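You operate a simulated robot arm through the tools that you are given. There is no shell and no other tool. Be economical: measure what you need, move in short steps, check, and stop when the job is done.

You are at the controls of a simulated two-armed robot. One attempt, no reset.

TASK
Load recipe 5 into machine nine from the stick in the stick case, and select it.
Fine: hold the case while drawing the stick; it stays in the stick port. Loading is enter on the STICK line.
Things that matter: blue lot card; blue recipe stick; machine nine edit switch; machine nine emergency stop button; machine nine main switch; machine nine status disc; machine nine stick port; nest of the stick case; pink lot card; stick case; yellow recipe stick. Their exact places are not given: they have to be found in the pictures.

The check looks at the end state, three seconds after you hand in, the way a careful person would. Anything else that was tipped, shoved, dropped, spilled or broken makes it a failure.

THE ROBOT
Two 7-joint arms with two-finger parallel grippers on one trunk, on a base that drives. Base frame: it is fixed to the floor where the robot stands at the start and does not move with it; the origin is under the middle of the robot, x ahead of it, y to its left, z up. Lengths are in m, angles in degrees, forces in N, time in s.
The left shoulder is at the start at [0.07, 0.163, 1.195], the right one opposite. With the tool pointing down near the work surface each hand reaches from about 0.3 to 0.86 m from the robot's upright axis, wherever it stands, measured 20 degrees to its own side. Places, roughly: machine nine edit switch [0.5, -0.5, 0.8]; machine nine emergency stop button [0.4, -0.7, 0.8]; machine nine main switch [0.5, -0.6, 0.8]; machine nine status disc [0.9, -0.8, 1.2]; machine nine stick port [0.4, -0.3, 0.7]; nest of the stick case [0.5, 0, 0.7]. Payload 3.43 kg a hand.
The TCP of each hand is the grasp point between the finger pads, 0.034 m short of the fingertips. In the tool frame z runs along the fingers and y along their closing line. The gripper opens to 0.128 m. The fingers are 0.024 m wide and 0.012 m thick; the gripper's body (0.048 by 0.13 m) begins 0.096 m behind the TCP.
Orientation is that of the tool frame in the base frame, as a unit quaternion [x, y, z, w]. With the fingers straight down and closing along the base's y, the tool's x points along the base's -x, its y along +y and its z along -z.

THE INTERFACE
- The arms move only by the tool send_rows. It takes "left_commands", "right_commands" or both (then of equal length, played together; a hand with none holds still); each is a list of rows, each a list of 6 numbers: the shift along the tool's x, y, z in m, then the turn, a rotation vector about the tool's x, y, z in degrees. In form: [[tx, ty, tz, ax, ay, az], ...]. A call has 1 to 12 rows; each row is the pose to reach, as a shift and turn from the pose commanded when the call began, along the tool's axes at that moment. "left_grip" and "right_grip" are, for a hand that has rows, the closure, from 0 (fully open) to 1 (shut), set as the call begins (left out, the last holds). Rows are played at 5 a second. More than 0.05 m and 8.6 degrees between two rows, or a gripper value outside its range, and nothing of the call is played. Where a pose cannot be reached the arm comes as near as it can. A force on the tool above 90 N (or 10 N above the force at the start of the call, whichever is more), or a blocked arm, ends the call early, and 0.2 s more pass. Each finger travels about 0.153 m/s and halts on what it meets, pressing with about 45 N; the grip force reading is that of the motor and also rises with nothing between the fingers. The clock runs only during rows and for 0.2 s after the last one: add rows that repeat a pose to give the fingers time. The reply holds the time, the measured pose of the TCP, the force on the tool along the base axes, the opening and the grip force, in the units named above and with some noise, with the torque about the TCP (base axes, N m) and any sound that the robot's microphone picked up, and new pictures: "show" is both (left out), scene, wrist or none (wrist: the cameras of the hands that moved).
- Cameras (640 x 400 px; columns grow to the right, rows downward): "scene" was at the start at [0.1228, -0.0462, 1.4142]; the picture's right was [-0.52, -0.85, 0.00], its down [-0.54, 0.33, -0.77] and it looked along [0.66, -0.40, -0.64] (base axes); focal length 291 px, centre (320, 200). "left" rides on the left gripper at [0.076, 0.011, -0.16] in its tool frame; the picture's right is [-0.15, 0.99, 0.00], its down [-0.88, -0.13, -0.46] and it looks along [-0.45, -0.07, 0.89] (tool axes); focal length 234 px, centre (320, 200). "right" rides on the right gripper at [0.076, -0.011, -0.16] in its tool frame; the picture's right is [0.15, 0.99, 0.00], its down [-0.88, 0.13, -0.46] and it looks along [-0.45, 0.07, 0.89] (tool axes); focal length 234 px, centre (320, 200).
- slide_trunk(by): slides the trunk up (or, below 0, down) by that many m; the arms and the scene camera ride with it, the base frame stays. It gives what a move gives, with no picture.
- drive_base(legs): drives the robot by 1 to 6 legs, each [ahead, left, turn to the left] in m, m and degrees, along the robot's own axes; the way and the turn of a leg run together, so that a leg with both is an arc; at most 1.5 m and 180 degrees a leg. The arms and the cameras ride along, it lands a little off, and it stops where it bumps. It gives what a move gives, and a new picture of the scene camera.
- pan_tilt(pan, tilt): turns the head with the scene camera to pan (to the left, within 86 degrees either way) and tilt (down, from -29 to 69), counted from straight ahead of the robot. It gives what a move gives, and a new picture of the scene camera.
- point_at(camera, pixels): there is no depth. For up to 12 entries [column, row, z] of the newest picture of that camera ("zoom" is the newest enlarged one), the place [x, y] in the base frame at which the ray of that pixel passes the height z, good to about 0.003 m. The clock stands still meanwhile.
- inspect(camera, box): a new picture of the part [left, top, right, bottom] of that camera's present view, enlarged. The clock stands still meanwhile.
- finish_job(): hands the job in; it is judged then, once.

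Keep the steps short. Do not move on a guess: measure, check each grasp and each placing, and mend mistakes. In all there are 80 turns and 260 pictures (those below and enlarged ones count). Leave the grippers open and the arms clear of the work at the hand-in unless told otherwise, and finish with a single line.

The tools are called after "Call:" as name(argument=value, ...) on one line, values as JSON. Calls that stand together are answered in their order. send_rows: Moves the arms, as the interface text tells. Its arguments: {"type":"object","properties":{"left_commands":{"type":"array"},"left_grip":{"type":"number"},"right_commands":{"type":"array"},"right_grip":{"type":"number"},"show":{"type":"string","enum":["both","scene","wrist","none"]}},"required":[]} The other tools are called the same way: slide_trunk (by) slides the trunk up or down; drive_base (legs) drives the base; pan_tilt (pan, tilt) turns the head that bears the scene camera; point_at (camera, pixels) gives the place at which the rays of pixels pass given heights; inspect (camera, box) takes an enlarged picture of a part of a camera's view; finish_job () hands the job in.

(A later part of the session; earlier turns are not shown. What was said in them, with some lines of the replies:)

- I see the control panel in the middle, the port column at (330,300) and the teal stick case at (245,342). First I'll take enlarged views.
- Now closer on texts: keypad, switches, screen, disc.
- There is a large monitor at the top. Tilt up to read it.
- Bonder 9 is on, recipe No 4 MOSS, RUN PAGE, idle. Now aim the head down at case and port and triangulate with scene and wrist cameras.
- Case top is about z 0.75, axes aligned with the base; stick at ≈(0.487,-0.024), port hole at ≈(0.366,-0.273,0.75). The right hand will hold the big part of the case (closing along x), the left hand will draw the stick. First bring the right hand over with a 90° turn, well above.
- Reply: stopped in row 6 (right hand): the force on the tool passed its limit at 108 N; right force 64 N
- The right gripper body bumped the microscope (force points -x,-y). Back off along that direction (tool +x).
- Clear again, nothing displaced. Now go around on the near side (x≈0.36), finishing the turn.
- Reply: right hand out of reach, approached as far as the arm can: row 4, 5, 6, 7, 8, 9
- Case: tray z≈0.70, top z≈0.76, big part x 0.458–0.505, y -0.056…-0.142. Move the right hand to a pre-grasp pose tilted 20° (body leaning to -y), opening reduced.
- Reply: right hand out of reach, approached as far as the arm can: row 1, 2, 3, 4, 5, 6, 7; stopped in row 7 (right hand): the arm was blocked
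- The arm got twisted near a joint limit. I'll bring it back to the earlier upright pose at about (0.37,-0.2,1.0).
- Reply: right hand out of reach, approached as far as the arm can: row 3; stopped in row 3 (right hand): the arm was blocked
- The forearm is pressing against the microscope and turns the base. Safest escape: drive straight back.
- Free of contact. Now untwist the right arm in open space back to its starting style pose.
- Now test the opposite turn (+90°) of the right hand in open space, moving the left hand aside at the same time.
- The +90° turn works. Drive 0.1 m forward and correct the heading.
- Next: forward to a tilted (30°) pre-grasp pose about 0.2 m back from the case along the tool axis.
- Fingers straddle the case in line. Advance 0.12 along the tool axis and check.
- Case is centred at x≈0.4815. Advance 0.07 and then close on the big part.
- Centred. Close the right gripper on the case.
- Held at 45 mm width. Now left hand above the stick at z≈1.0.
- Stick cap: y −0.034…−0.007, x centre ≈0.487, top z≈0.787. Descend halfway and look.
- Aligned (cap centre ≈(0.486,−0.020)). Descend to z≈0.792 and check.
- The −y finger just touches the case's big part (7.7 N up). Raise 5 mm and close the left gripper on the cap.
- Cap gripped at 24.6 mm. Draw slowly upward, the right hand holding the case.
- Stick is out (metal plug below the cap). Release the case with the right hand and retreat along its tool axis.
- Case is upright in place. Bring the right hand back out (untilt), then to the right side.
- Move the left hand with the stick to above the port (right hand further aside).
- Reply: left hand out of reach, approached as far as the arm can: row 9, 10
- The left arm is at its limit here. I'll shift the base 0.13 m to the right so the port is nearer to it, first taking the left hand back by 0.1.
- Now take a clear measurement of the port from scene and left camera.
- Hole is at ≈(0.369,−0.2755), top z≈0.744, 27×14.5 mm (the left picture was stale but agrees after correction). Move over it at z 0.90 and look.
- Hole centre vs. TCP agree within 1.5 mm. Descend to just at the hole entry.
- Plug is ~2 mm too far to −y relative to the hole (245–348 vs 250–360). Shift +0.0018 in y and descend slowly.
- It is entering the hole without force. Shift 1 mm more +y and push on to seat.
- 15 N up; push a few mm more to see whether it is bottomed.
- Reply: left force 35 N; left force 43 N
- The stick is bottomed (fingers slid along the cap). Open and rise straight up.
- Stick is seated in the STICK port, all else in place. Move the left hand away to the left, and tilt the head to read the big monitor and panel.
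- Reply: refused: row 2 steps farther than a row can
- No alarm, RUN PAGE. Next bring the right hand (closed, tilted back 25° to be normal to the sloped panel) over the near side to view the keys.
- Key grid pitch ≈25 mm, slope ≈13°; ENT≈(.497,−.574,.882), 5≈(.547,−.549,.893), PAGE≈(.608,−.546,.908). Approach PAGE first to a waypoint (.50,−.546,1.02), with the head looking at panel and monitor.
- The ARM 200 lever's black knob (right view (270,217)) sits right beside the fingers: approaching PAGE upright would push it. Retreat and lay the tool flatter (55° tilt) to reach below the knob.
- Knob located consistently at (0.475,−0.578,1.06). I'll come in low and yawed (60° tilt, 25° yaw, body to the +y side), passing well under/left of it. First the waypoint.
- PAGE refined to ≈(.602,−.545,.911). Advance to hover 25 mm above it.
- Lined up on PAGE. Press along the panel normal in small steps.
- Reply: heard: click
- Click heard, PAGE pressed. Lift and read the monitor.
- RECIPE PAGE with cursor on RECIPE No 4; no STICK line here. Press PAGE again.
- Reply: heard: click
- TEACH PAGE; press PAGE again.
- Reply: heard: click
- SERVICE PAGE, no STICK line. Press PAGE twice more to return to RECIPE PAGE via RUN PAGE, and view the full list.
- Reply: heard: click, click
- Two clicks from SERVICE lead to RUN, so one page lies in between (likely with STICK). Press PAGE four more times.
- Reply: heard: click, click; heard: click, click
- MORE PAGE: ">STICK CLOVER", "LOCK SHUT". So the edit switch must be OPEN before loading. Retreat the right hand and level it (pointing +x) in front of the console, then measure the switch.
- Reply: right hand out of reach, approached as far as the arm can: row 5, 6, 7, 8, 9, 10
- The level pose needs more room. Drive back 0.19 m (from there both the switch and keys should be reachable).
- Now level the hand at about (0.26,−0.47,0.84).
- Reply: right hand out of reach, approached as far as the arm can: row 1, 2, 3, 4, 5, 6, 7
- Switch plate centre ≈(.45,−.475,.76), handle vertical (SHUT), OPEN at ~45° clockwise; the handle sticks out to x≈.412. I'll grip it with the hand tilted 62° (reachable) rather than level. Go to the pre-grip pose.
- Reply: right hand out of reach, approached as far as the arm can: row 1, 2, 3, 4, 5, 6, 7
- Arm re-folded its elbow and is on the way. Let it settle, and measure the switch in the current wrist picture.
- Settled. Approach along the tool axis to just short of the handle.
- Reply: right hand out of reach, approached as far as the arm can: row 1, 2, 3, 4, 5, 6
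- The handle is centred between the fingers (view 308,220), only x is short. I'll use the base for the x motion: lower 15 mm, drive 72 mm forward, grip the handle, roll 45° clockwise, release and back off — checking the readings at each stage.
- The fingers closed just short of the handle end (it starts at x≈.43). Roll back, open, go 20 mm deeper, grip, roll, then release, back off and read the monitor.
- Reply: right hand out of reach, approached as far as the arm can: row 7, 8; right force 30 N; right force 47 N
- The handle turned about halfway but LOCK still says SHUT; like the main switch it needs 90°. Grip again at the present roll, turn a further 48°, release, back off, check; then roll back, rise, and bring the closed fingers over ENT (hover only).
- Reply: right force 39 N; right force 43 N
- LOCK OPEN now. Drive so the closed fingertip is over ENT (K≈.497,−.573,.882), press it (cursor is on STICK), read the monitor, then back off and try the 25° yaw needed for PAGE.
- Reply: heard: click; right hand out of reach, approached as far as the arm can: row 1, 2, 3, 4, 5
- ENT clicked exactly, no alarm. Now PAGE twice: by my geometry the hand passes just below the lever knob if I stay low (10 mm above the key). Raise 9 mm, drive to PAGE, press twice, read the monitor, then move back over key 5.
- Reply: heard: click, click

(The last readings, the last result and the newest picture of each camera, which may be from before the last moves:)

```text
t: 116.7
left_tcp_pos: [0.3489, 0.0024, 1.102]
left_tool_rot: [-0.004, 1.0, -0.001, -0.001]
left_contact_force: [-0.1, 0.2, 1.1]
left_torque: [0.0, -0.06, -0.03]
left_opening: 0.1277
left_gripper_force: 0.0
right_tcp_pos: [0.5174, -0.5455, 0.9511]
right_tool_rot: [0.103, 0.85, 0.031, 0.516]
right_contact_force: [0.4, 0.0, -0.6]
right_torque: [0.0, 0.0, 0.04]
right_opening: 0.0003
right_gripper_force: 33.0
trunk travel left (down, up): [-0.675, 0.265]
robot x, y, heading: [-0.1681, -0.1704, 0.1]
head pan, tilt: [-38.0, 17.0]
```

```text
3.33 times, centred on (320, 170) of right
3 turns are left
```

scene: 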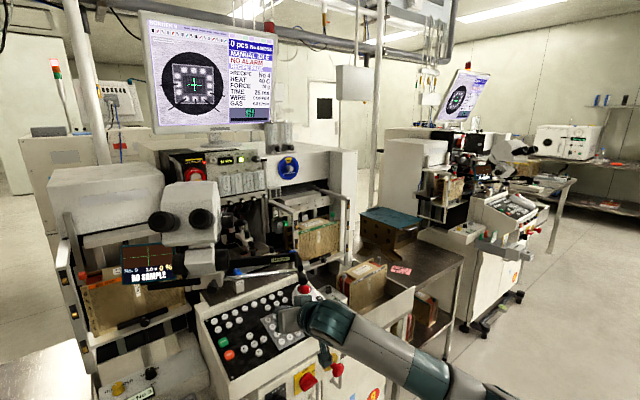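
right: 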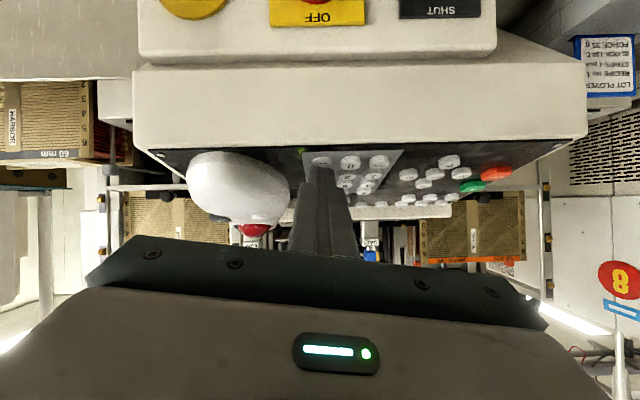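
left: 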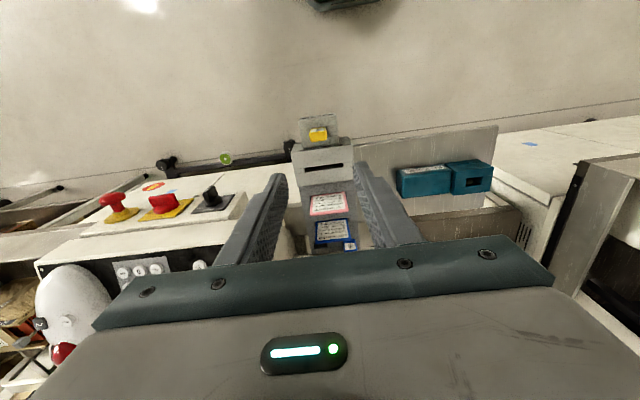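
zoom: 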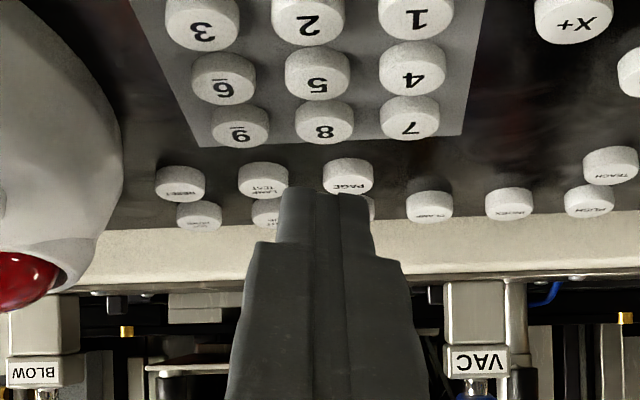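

RECIPE PAGE, cursor on RECIPE. Key 5 is lined up. Press 5, move to ENT, press, read the monitor; then go back in front of the edit switch with the fingers rolled to the OPEN handle.

Call:
send_rows(right_commands=[[0.0098, -0.0017, 0.0069, 0, 0, 0], [0.0196, -0.0034, 0.0138, 0, 0, 0], [0.0238, -0.0041, 0.0167, 0, 0, 0], [0.0266, -0.0046, 0.0187, 0, 0, 0], [0.013, -0.0023, 0.0092, 0, 0, 0], [0, 0, 0, 0, 0, 0]], show="none")

Call:
inspect(camera="scene", box=[130, 0, 330, 160])

Call:
drive_base(legs=[[-0.0494, -0.027, 0]])

Call:
send_rows(right_commands=[[0.0115, -0.002, 0.0075, 0, 0, 0], [0.023, -0.004, 0.015, 0, 0, 0], [0.031, -0.0054, 0.0202, 0, 0, 0], [0.035, -0.0061, 0.0228, 0, 0, 0], [0.0379, -0.0066, 0.0247, 0, 0, 0], [0.019, -0.0033, 0.0123, 0, 0, 0], [0, 0, 0, 0, 0, 0]], show="none")

Call:
inspect(camera="scene", box=[130, 0, 330, 160])

Call:
drive_base(legs=[[-0.19, 0.097, 0]])

Call:
send_rows(right_commands=[[0.028, 0.0008, 0.0235, -0.9, 0.2, -0.5], [0.056, 0.0016, 0.047, -1.8, 0.3, -0.9], [0.084, 0.0025, 0.07, -2.6, 0.5, -1.4], [0.112, 0.0033, 0.094, -3.5, 0.6, -1.8], [0.1404, 0.0041, 0.1173, -4.4, 0.8, -2.3], [0.1404, 0.0041, 0.1173, -4.4, 0.8, -2.3]], right_grip=0.5, show="none")

Call:
inspect(camera="right", box=[220, 80, 420, 240])

Call:
send_rows(right_commands=[[0, 0, 0, 0, 0, 8], [0, 0, 0, 0, 0, 16], [0, 0, 0, 0, 0, 24], [0, 0, 0, 0, 0, 32], [0, 0, 0, 0, 0, 40], [0, 0, 0, 0, 0, 48], [0, 0, 0, 0, 0, 56], [0, 0, 0, 0, 0, 64], [0, 0, 0, 0, 0, 72], [0, 0, 0, 0, 0, 80], [0, 0, 0, 0, 0, 88], [0, 0, 0, 0, 0, 92]], show="none")

Call:
inspect(camera="scene", box=[200, 290, 330, 390])

```text
t: 118.1
left_tcp_pos: [0.349, 0.0012, 1.1038]
left_tool_rot: [-0.004, 1.0, -0.001, 0.0]
left_contact_force: [-0.4, 1.0, -0.2]
left_torque: [0.0, 0.01, 0.0]
left_opening: 0.1282
left_gripper_force: 0.1
right_tcp_pos: [0.5176, -0.5451, 0.9513]
right_tool_rot: [0.103, 0.849, 0.031, 0.517]
right_contact_force: [-0.7, -0.3, -0.1]
right_torque: [-0.02, -0.03, -0.03]
right_opening: 0.0
right_gripper_force: 32.8
right hand out of reach, approached as far as the arm can: row 2, 3, 4
trunk travel left (down, up): [-0.675, 0.265]
robot x, y, heading: [-0.1695, -0.17, 0.0]
head pan, tilt: [-38.0, 17.0]
heard: click
```

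```text
2.50 times, centred on (230, 80) of scene
```

zoom: 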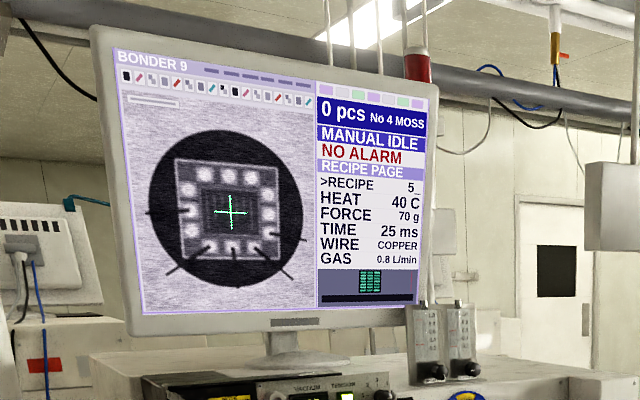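

```text
t: 119.1
left_tcp_pos: [0.2993, -0.0248, 1.1029]
left_tool_rot: [-0.004, 1.0, -0.001, 0.0]
left_contact_force: [-0.1, -0.6, 0.6]
left_torque: [0.01, -0.06, 0.02]
left_opening: 0.1279
left_gripper_force: 0.0
right_tcp_pos: [0.4681, -0.5722, 0.9506]
right_tool_rot: [0.102, 0.85, 0.031, 0.517]
right_contact_force: [-0.1, 0.1, -0.6]
right_torque: [-0.02, -0.02, 0.01]
right_opening: 0.0
right_gripper_force: 33.3
trunk travel left (down, up): [-0.675, 0.265]
robot x, y, heading: [-0.2203, -0.1926, -0.0]
head pan, tilt: [-38.0, 17.0]
```

scene: 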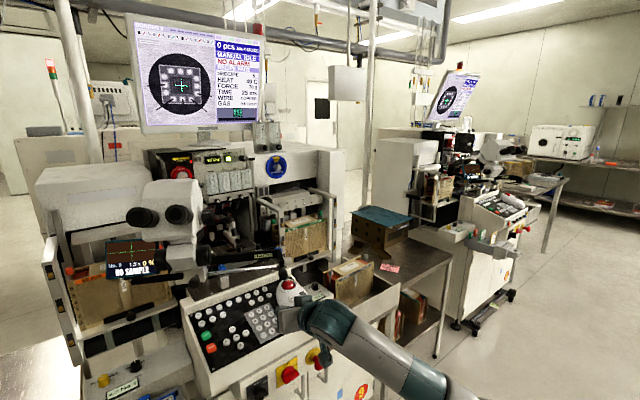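

```text
t: 120.7
left_tcp_pos: [0.2991, -0.0247, 1.102]
left_tool_rot: [-0.004, 1.0, -0.001, 0.0]
left_contact_force: [0.4, 0.2, 0.3]
left_torque: [0.0, 0.0, -0.01]
left_opening: 0.128
left_gripper_force: 0.0
right_tcp_pos: [0.4683, -0.5723, 0.9506]
right_tool_rot: [0.103, 0.85, 0.031, 0.516]
right_contact_force: [0.6, 0.0, -0.3]
right_torque: [-0.02, 0.02, 0.0]
right_opening: 0.0
right_gripper_force: 33.0
right hand out of reach, approached as far as the arm can: row 2, 3, 4, 5
trunk travel left (down, up): [-0.675, 0.265]
robot x, y, heading: [-0.2191, -0.1916, -0.0]
head pan, tilt: [-38.0, 17.0]
```

```text
2.50 times, centred on (230, 80) of scene
```

zoom: 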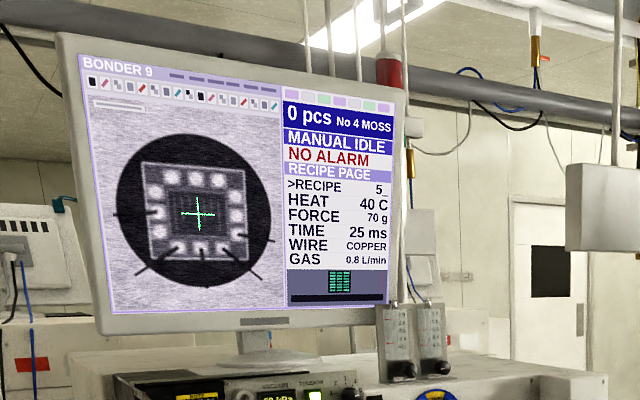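

```text
t: 122.3
left_tcp_pos: [0.1109, 0.0734, 1.1018]
left_tool_rot: [-0.004, 1.0, -0.001, 0.001]
left_contact_force: [-1.1, 0.6, -0.3]
left_torque: [-0.01, 0.02, 0.03]
left_opening: 0.1279
left_gripper_force: 0.1
right_tcp_pos: [0.2801, -0.4733, 0.9515]
right_tool_rot: [0.101, 0.85, 0.032, 0.517]
right_contact_force: [0.0, -0.2, -0.9]
right_torque: [-0.01, -0.01, -0.01]
right_opening: 0.0002
right_gripper_force: 32.7
trunk travel left (down, up): [-0.675, 0.265]
robot x, y, heading: [-0.4137, -0.0983, 0.2]
head pan, tilt: [-38.0, 17.0]
```

scene: 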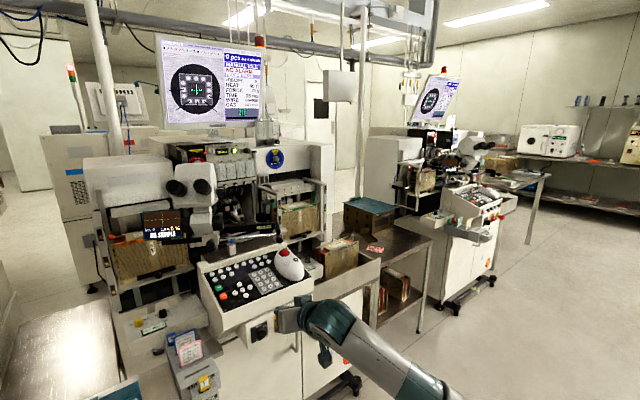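

```text
t: 123.7
left_tcp_pos: [0.109, 0.0761, 1.1012]
left_tool_rot: [-0.005, 1.0, -0.001, 0.0]
left_contact_force: [0.2, -0.4, 0.3]
left_torque: [-0.01, 0.0, -0.01]
left_opening: 0.1279
left_gripper_force: 0.0
right_tcp_pos: [0.3238, -0.4435, 0.7748]
right_tool_rot: [0.065, 0.853, 0.054, 0.514]
right_contact_force: [0.0, -0.1, -0.3]
right_torque: [0.0, -0.01, -0.05]
right_opening: 0.0638
right_gripper_force: 0.1
right hand out of reach, approached as far as the arm can: row 1, 2, 3, 4
trunk travel left (down, up): [-0.675, 0.265]
robot x, y, heading: [-0.4074, -0.0943, 0.2]
head pan, tilt: [-38.0, 17.0]
```

```text
2.50 times, centred on (320, 160) of right
```

zoom: 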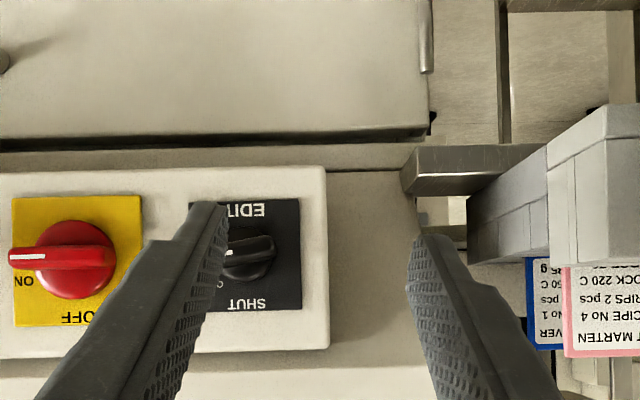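

```text
t: 126.3
left_tcp_pos: [0.1106, 0.0744, 1.1024]
left_tool_rot: [-0.004, 1.0, 0.0, 0.0]
left_contact_force: [-1.0, 0.1, 1.0]
left_torque: [0.01, 0.0, 0.0]
left_opening: 0.1281
left_gripper_force: 0.1
right_tcp_pos: [0.3231, -0.4454, 0.7751]
right_tool_rot: [0.66, 0.546, 0.408, 0.317]
right_contact_force: [-0.6, 1.1, -0.8]
right_torque: [0.01, 0.0, 0.01]
right_opening: 0.0638
right_gripper_force: 0.1
trunk travel left (down, up): [-0.675, 0.265]
robot x, y, heading: [-0.4088, -0.0942, 0.3]
head pan, tilt: [-38.0, 17.0]
```

```text
4.00 times, centred on (265, 340) of scene
2 turns are left
```

zoom: 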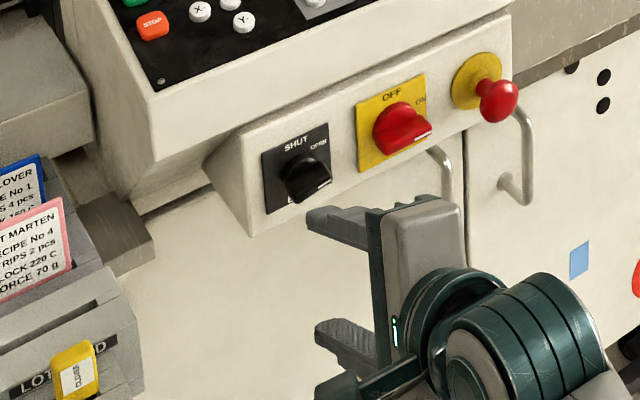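

5 is entered ("5_") but the last ENT press was out of reach (no click). Repeat ENT with the arm pose that worked before, then turn the edit switch back to SHUT with the same grip, and check.

Call:
send_rows(right_commands=[[0, 0, 0, 0, 0, -8], [0, 0, 0, 0, 0, -16], [0, 0, 0, 0, 0, -24], [0, 0, 0, 0, 0, -32], [0, 0, 0, 0, 0, -40], [0, 0, 0, 0, 0, -48], [0, 0, 0, 0, 0, -56], [0, 0, 0, 0, 0, -64], [0, 0, 0, 0, 0, -72], [0, 0, 0, 0, 0, -80], [0, 0, 0, 0, 0, -88], [0, 0, 0, 0, 0, -92]], right_grip=1, show="none")

Call:
send_rows(right_commands=[[-0.034, 0.0025, -0.0265, 0, 0, 0], [-0.068, 0.005, -0.053, 0, 0, 0], [-0.1, 0.0075, -0.08, 0, 0, 0], [-0.1355, 0.01, -0.106, 0, 0, 0], [-0.1355, 0.01, -0.106, 0, 0, 0]], show="none")

Call:
drive_base(legs=[[0.17, -0.1134, 0]])

Call:
send_rows(right_commands=[[0.0087, -0.0017, 0.0081, 0, 0, 0], [0.0174, -0.0034, 0.0162, 0, 0, 0], [0.0232, -0.0045, 0.0216, 0, 0, 0], [0.0261, -0.005, 0.0243, 0, 0, 0], [0.0284, -0.0055, 0.0266, 0, 0, 0], [0.0145, -0.0028, 0.0135, 0, 0, 0], [0, 0, 0, 0, 0, 0]], show="none")

Call:
inspect(camera="scene", box=[130, 0, 330, 150])

Call:
drive_base(legs=[[-0.17, 0.081, 0]])

Call:
send_rows(right_commands=[[0.034, -0.0025, 0.0265, 0, 0, 0], [0.068, -0.005, 0.053, 0, 0, 0], [0.1, -0.0075, 0.08, 0, 0, 0], [0.1355, -0.01, 0.106, 0, 0, 0], [0.1355, -0.01, 0.106, 0, 0, 0]], right_grip=0.5, show="none")

Call:
send_rows(right_commands=[[0, 0, 0, 0, 0, 8], [0, 0, 0, 0, 0, 16], [0, 0, 0, 0, 0, 24], [0, 0, 0, 0, 0, 32], [0, 0, 0, 0, 0, 40], [0, 0, 0, 0, 0, 48], [0, 0, 0, 0, 0, 56], [0, 0, 0, 0, 0, 64], [0, 0, 0, 0, 0, 72], [0, 0, 0, 0, 0, 80], [0, 0, 0, 0, 0, 88], [0, 0, 0, 0, 0, 92]], show="none")

Call:
drive_base(legs=[[0.0925, 0, 0]])

Call:
send_rows(right_commands=[[0, 0, 0, 0, 0, 0], [0, 0, 0, 0, 0, 0], [0, 0, 0, 0, 0, 0]], right_grip=1, show="none")

Call:
send_rows(right_commands=[[0, 0, 0, 0, 0, -8.1], [0, 0, 0, 0, 0, -16.2], [0, 0, 0, 0, 0, -24.3], [0, 0, 0, 0, 0, -32.4], [0, 0, 0, 0, 0, -40.5], [0, 0, 0, 0, 0, -48.6], [0, 0, 0, 0, 0, -56.7], [0, 0, 0, 0, 0, -64.8], [0, 0, 0, 0, 0, -72.9], [0, 0, 0, 0, 0, -81], [0, 0, 0, 0, 0, -89.1], [0, 0, 0, 0, 0, -97]], show="none")

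Call:
send_rows(right_commands=[[0, 0, 0, 0, 0, 0], [0, 0, 0, 0, 0, 0], [0, 0, 0, 0, 0, 0]], right_grip=0.5, show="none")

Call:
drive_base(legs=[[-0.12, 0, 0]])

Call:
inspect(camera="scene", box=[130, 0, 330, 150])

Call:
inspect(camera="scene", box=[200, 280, 330, 390])

```text
t: 128.9
left_tcp_pos: [0.1111, 0.0737, 1.1019]
left_tool_rot: [-0.005, 1.0, -0.001, 0.0]
left_contact_force: [0.1, 0.1, 0.7]
left_torque: [0.03, 0.03, 0.02]
left_opening: 0.1281
left_gripper_force: 0.0
right_tcp_pos: [0.3221, -0.4457, 0.7748]
right_tool_rot: [0.064, 0.854, 0.054, 0.514]
right_contact_force: [0.2, 0.4, 0.1]
right_torque: [0.03, 0.0, -0.03]
right_opening: 0.0002
right_gripper_force: 33.0
trunk travel left (down, up): [-0.675, 0.265]
robot x, y, heading: [-0.4082, -0.0969, 0.1]
head pan, tilt: [-38.0, 17.0]
```

```text
t: 130.1
left_tcp_pos: [0.1107, 0.0739, 1.1018]
left_tool_rot: [-0.005, 1.0, -0.001, 0.0]
left_contact_force: [0.3, 0.4, -1.0]
left_torque: [0.01, 0.0, 0.0]
left_opening: 0.1277
left_gripper_force: 0.0
right_tcp_pos: [0.2917, -0.4619, 0.9433]
right_tool_rot: [0.066, 0.854, 0.054, 0.514]
right_contact_force: [0.2, 1.4, -0.4]
right_torque: [-0.02, -0.02, -0.01]
right_opening: 0.0005
right_gripper_force: 33.0
trunk travel left (down, up): [-0.675, 0.265]
robot x, y, heading: [-0.4084, -0.0963, 0.0]
head pan, tilt: [-38.0, 17.0]
```

```text
t: 131.7
left_tcp_pos: [0.2822, -0.0379, 1.1016]
left_tool_rot: [-0.006, 1.0, -0.001, 0.0]
left_contact_force: [-0.7, 0.5, 0.0]
left_torque: [0.02, 0.0, 0.04]
left_opening: 0.1283
left_gripper_force: 0.0
right_tcp_pos: [0.4644, -0.5737, 0.9438]
right_tool_rot: [0.064, 0.854, 0.056, 0.514]
right_contact_force: [0.7, 0.6, -1.3]
right_torque: [0.01, -0.01, 0.0]
right_opening: 0.0
right_gripper_force: 33.2
trunk travel left (down, up): [-0.675, 0.265]
robot x, y, heading: [-0.2329, -0.2119, 0.1]
head pan, tilt: [-38.0, 17.0]
```

scene: 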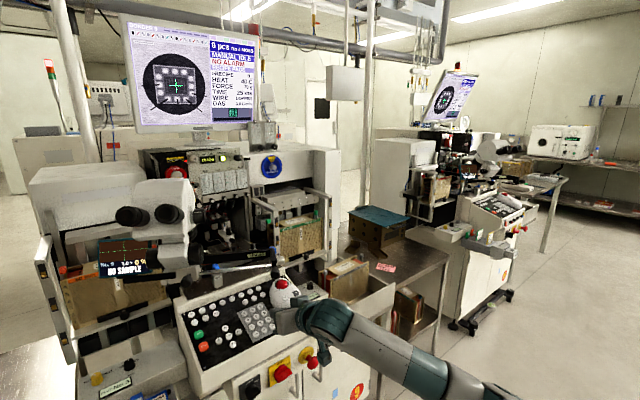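

```text
t: 133.3
left_tcp_pos: [0.2837, -0.0384, 1.1024]
left_tool_rot: [-0.006, 1.0, -0.001, 0.0]
left_contact_force: [-0.3, 0.8, 0.7]
left_torque: [-0.02, -0.01, 0.03]
left_opening: 0.128
left_gripper_force: 0.1
right_tcp_pos: [0.462, -0.5741, 0.9441]
right_tool_rot: [0.065, 0.853, 0.054, 0.515]
right_contact_force: [-0.8, 0.5, -0.3]
right_torque: [-0.03, 0.02, 0.0]
right_opening: 0.0002
right_gripper_force: 33.2
trunk travel left (down, up): [-0.675, 0.265]
robot x, y, heading: [-0.2394, -0.21, 0.2]
head pan, tilt: [-38.0, 17.0]
heard: click
```

```text
2.67 times, centred on (230, 75) of scene
```

zoom: 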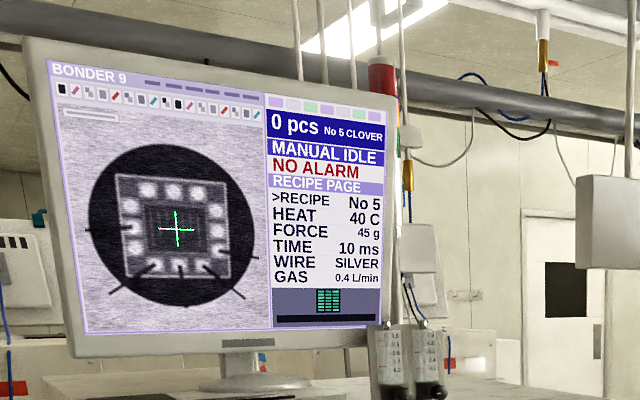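

```text
t: 134.9
left_tcp_pos: [0.1129, 0.041, 1.1023]
left_tool_rot: [-0.004, 1.0, 0.0, 0.0]
left_contact_force: [-0.8, 0.7, 0.3]
left_torque: [0.0, -0.01, 0.0]
left_opening: 0.1281
left_gripper_force: 0.1
right_tcp_pos: [0.2929, -0.4943, 0.9452]
right_tool_rot: [0.065, 0.853, 0.055, 0.515]
right_contact_force: [-0.1, -0.2, -0.5]
right_torque: [-0.01, 0.03, -0.03]
right_opening: 0.0002
right_gripper_force: 33.2
trunk travel left (down, up): [-0.675, 0.265]
robot x, y, heading: [-0.4031, -0.1298, 0.2]
head pan, tilt: [-38.0, 17.0]
```

scene: 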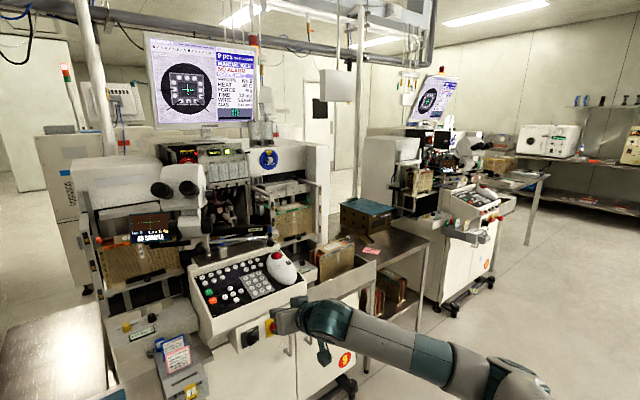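

```text
t: 136.1
left_tcp_pos: [0.1118, 0.0418, 1.1019]
left_tool_rot: [-0.004, 1.0, -0.001, 0.0]
left_contact_force: [0.8, 0.9, -0.3]
left_torque: [0.0, 0.0, -0.02]
left_opening: 0.1282
left_gripper_force: 0.1
right_tcp_pos: [0.3227, -0.4802, 0.7749]
right_tool_rot: [0.065, 0.853, 0.054, 0.514]
right_contact_force: [0.3, -0.3, 1.1]
right_torque: [0.03, 0.06, -0.02]
right_opening: 0.0641
right_gripper_force: 0.1
trunk travel left (down, up): [-0.675, 0.265]
robot x, y, heading: [-0.4032, -0.1306, 0.2]
head pan, tilt: [-38.0, 17.0]
```

```text
t: 138.7
left_tcp_pos: [0.113, 0.041, 1.1031]
left_tool_rot: [-0.005, 1.0, -0.001, 0.0]
left_contact_force: [0.7, 0.3, 0.5]
left_torque: [0.01, 0.01, -0.01]
left_opening: 0.1277
left_gripper_force: 0.2
right_tcp_pos: [0.324, -0.4787, 0.7743]
right_tool_rot: [0.66, 0.545, 0.409, 0.317]
right_contact_force: [-0.4, 0.8, 0.4]
right_torque: [0.0, 0.0, 0.01]
right_opening: 0.0638
right_gripper_force: 0.1
trunk travel left (down, up): [-0.675, 0.265]
robot x, y, heading: [-0.4055, -0.1269, 0.2]
head pan, tilt: [-38.0, 17.0]
```

```text
t: 139.8
left_tcp_pos: [0.2062, 0.0426, 1.1009]
left_tool_rot: [-0.005, 1.0, -0.001, -0.001]
left_contact_force: [-0.3, 0.0, -0.3]
left_torque: [-0.03, 0.0, 0.02]
left_opening: 0.1281
left_gripper_force: 0.0
right_tcp_pos: [0.4175, -0.4769, 0.7744]
right_tool_rot: [0.66, 0.547, 0.407, 0.317]
right_contact_force: [-11.4, -0.9, -4.0]
right_torque: [-0.01, -0.01, -0.05]
right_opening: 0.0589
right_gripper_force: 0.1
trunk travel left (down, up): [-0.675, 0.265]
robot x, y, heading: [-0.3084, -0.1308, 0.3]
head pan, tilt: [-38.0, 17.0]
```

scene: 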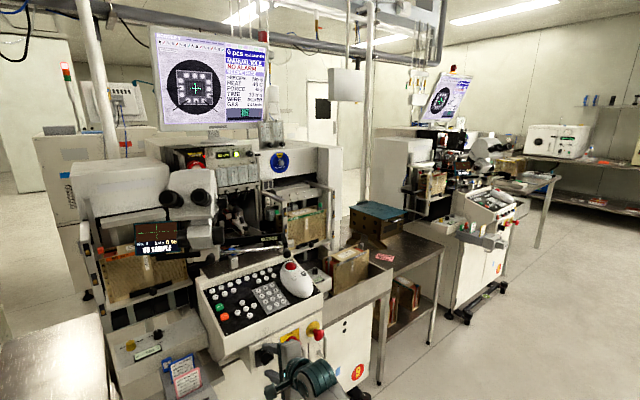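

```text
t: 140.6
left_tcp_pos: [0.2072, 0.0418, 1.1022]
left_tool_rot: [-0.006, 1.0, 0.0, 0.0]
left_contact_force: [-0.5, 0.7, 0.7]
left_torque: [-0.01, 0.03, -0.01]
left_opening: 0.1281
left_gripper_force: 0.0
right_tcp_pos: [0.414, -0.4762, 0.7677]
right_tool_rot: [0.662, 0.548, 0.404, 0.313]
right_contact_force: [-27.4, 10.1, -26.2]
right_torque: [-0.51, 0.61, 1.33]
right_opening: 0.025
right_gripper_force: 45.1
trunk travel left (down, up): [-0.675, 0.265]
robot x, y, heading: [-0.3132, -0.1285, 0.1]
head pan, tilt: [-38.0, 17.0]
```

```text
t: 143.2
left_tcp_pos: [0.2068, 0.0388, 1.1042]
left_tool_rot: [-0.005, 1.0, 0.001, 0.0]
left_contact_force: [-0.2, -0.3, 0.0]
left_torque: [-0.03, 0.01, -0.01]
left_opening: 0.128
left_gripper_force: 0.0
right_tcp_pos: [0.4163, -0.4825, 0.7732]
right_tool_rot: [0.027, 0.856, 0.032, 0.515]
right_contact_force: [-24.5, -23.9, -12.9]
right_torque: [-0.47, 0.61, -0.12]
right_opening: 0.0109
right_gripper_force: 44.2
trunk travel left (down, up): [-0.675, 0.265]
robot x, y, heading: [-0.3128, -0.1296, 0.4]
head pan, tilt: [-38.0, 17.0]
```

```text
t: 144.0
left_tcp_pos: [0.2077, 0.0433, 1.1016]
left_tool_rot: [-0.005, 1.0, 0.0, -0.001]
left_contact_force: [-0.4, 0.4, 0.3]
left_torque: [-0.02, 0.01, 0.01]
left_opening: 0.128
left_gripper_force: 0.1
right_tcp_pos: [0.4169, -0.4777, 0.7746]
right_tool_rot: [0.026, 0.856, 0.033, 0.515]
right_contact_force: [-0.6, 0.4, -0.3]
right_torque: [-0.01, 0.0, 0.02]
right_opening: 0.0639
right_gripper_force: 0.1
trunk travel left (down, up): [-0.675, 0.265]
robot x, y, heading: [-0.3119, -0.13, 0.2]
head pan, tilt: [-38.0, 17.0]
```

```text
t: 145.2
left_tcp_pos: [0.0865, 0.0402, 1.1017]
left_tool_rot: [-0.005, 1.0, -0.001, 0.0]
left_contact_force: [-0.2, 0.1, -0.1]
left_torque: [-0.02, -0.07, -0.01]
left_opening: 0.1279
left_gripper_force: 0.0
right_tcp_pos: [0.2981, -0.4804, 0.7746]
right_tool_rot: [0.028, 0.856, 0.032, 0.516]
right_contact_force: [0.5, 0.3, 1.1]
right_torque: [-0.01, 0.0, 0.01]
right_opening: 0.064
right_gripper_force: 0.0
trunk travel left (down, up): [-0.675, 0.265]
robot x, y, heading: [-0.4307, -0.1305, 0.3]
head pan, tilt: [-38.0, 17.0]
```

scene: 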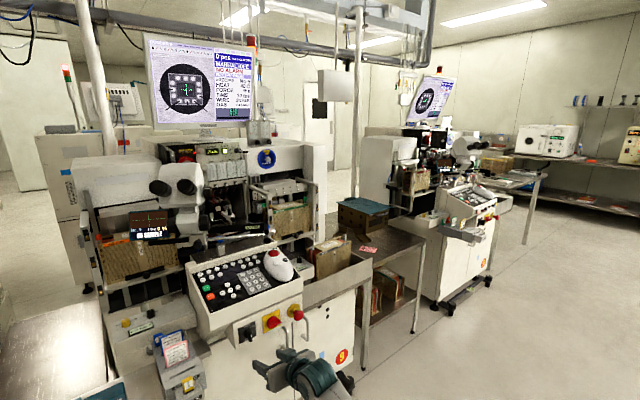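

```text
2.67 times, centred on (230, 75) of scene
```

zoom: 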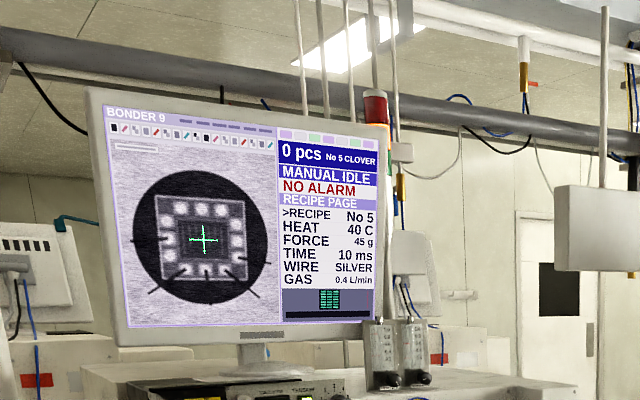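

```text
3.64 times, centred on (265, 335) of scene
1 turns are left
```

zoom: 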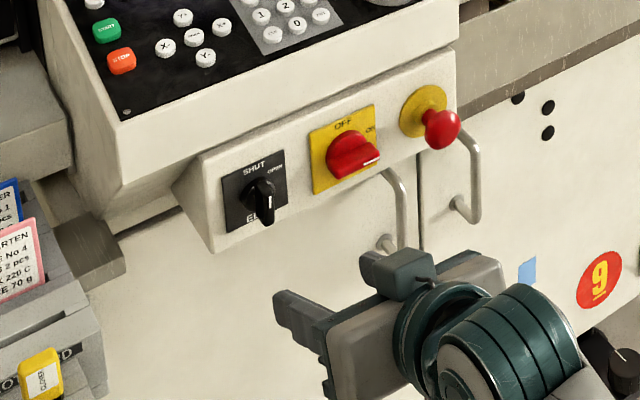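

The monitor reads No 5 CLOVER with NO ALARM, the edit switch handle is back at SHUT, and the stick is in the port. I'll open the gripper, back off and hand in.

Call:
send_rows(right_commands=[[0, 0, -0.02, 0, 0, 0], [0, 0, -0.02, 0, 0, 0], [0, 0, -0.02, 0, 0, 0]], right_grip=0, show="none")

Call:
drive_base(legs=[[-0.1, 0, 0]])

Call:
finish_job()

```text
t: 146.0
left_tcp_pos: [0.087, 0.0416, 1.1005]
left_tool_rot: [-0.005, 1.0, -0.001, 0.0]
left_contact_force: [0.0, 0.9, 0.2]
left_torque: [0.0, 0.0, -0.02]
left_opening: 0.128
left_gripper_force: 0.0
right_tcp_pos: [0.2806, -0.4805, 0.7828]
right_tool_rot: [0.026, 0.856, 0.034, 0.516]
right_contact_force: [-0.1, 0.7, 0.3]
right_torque: [0.01, 0.04, 0.01]
right_opening: 0.1284
right_gripper_force: 0.0
trunk travel left (down, up): [-0.675, 0.265]
robot x, y, heading: [-0.4308, -0.1302, 0.3]
head pan, tilt: [-38.0, 17.0]
```

```text
t: 147.2
left_tcp_pos: [-0.0136, 0.0402, 1.1029]
left_tool_rot: [-0.005, 1.0, -0.001, 0.0]
left_contact_force: [-0.1, -0.5, 0.0]
left_torque: [0.0, -0.04, 0.0]
left_opening: 0.1281
left_gripper_force: 0.1
right_tcp_pos: [0.1809, -0.4807, 0.7839]
right_tool_rot: [0.028, 0.856, 0.032, 0.515]
right_contact_force: [-0.1, -0.6, 1.6]
right_torque: [0.0, 0.03, 0.02]
right_opening: 0.1279
right_gripper_force: 0.0
trunk travel left (down, up): [-0.675, 0.265]
robot x, y, heading: [-0.5284, -0.1294, 0.3]
head pan, tilt: [-38.0, 17.0]
```

scene: 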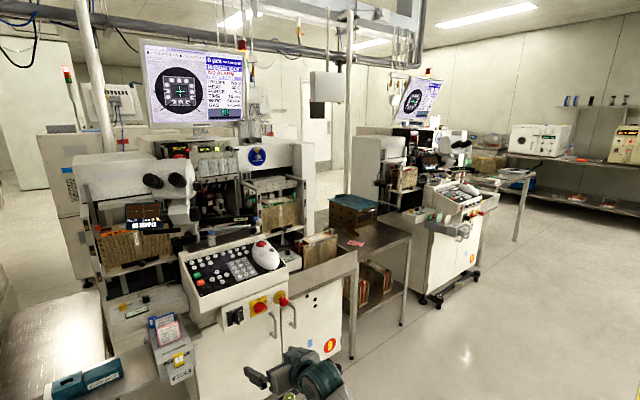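

```text
The job is handed in.
```

Recipe 5 (CLOVER) is loaded from the stick and selected on machine nine with no alarm, the stick is still in its port, and the edit switch handle is back at SHUT; early on the right arm bumped the microscope (108 N), and nothing looked moved afterwards.
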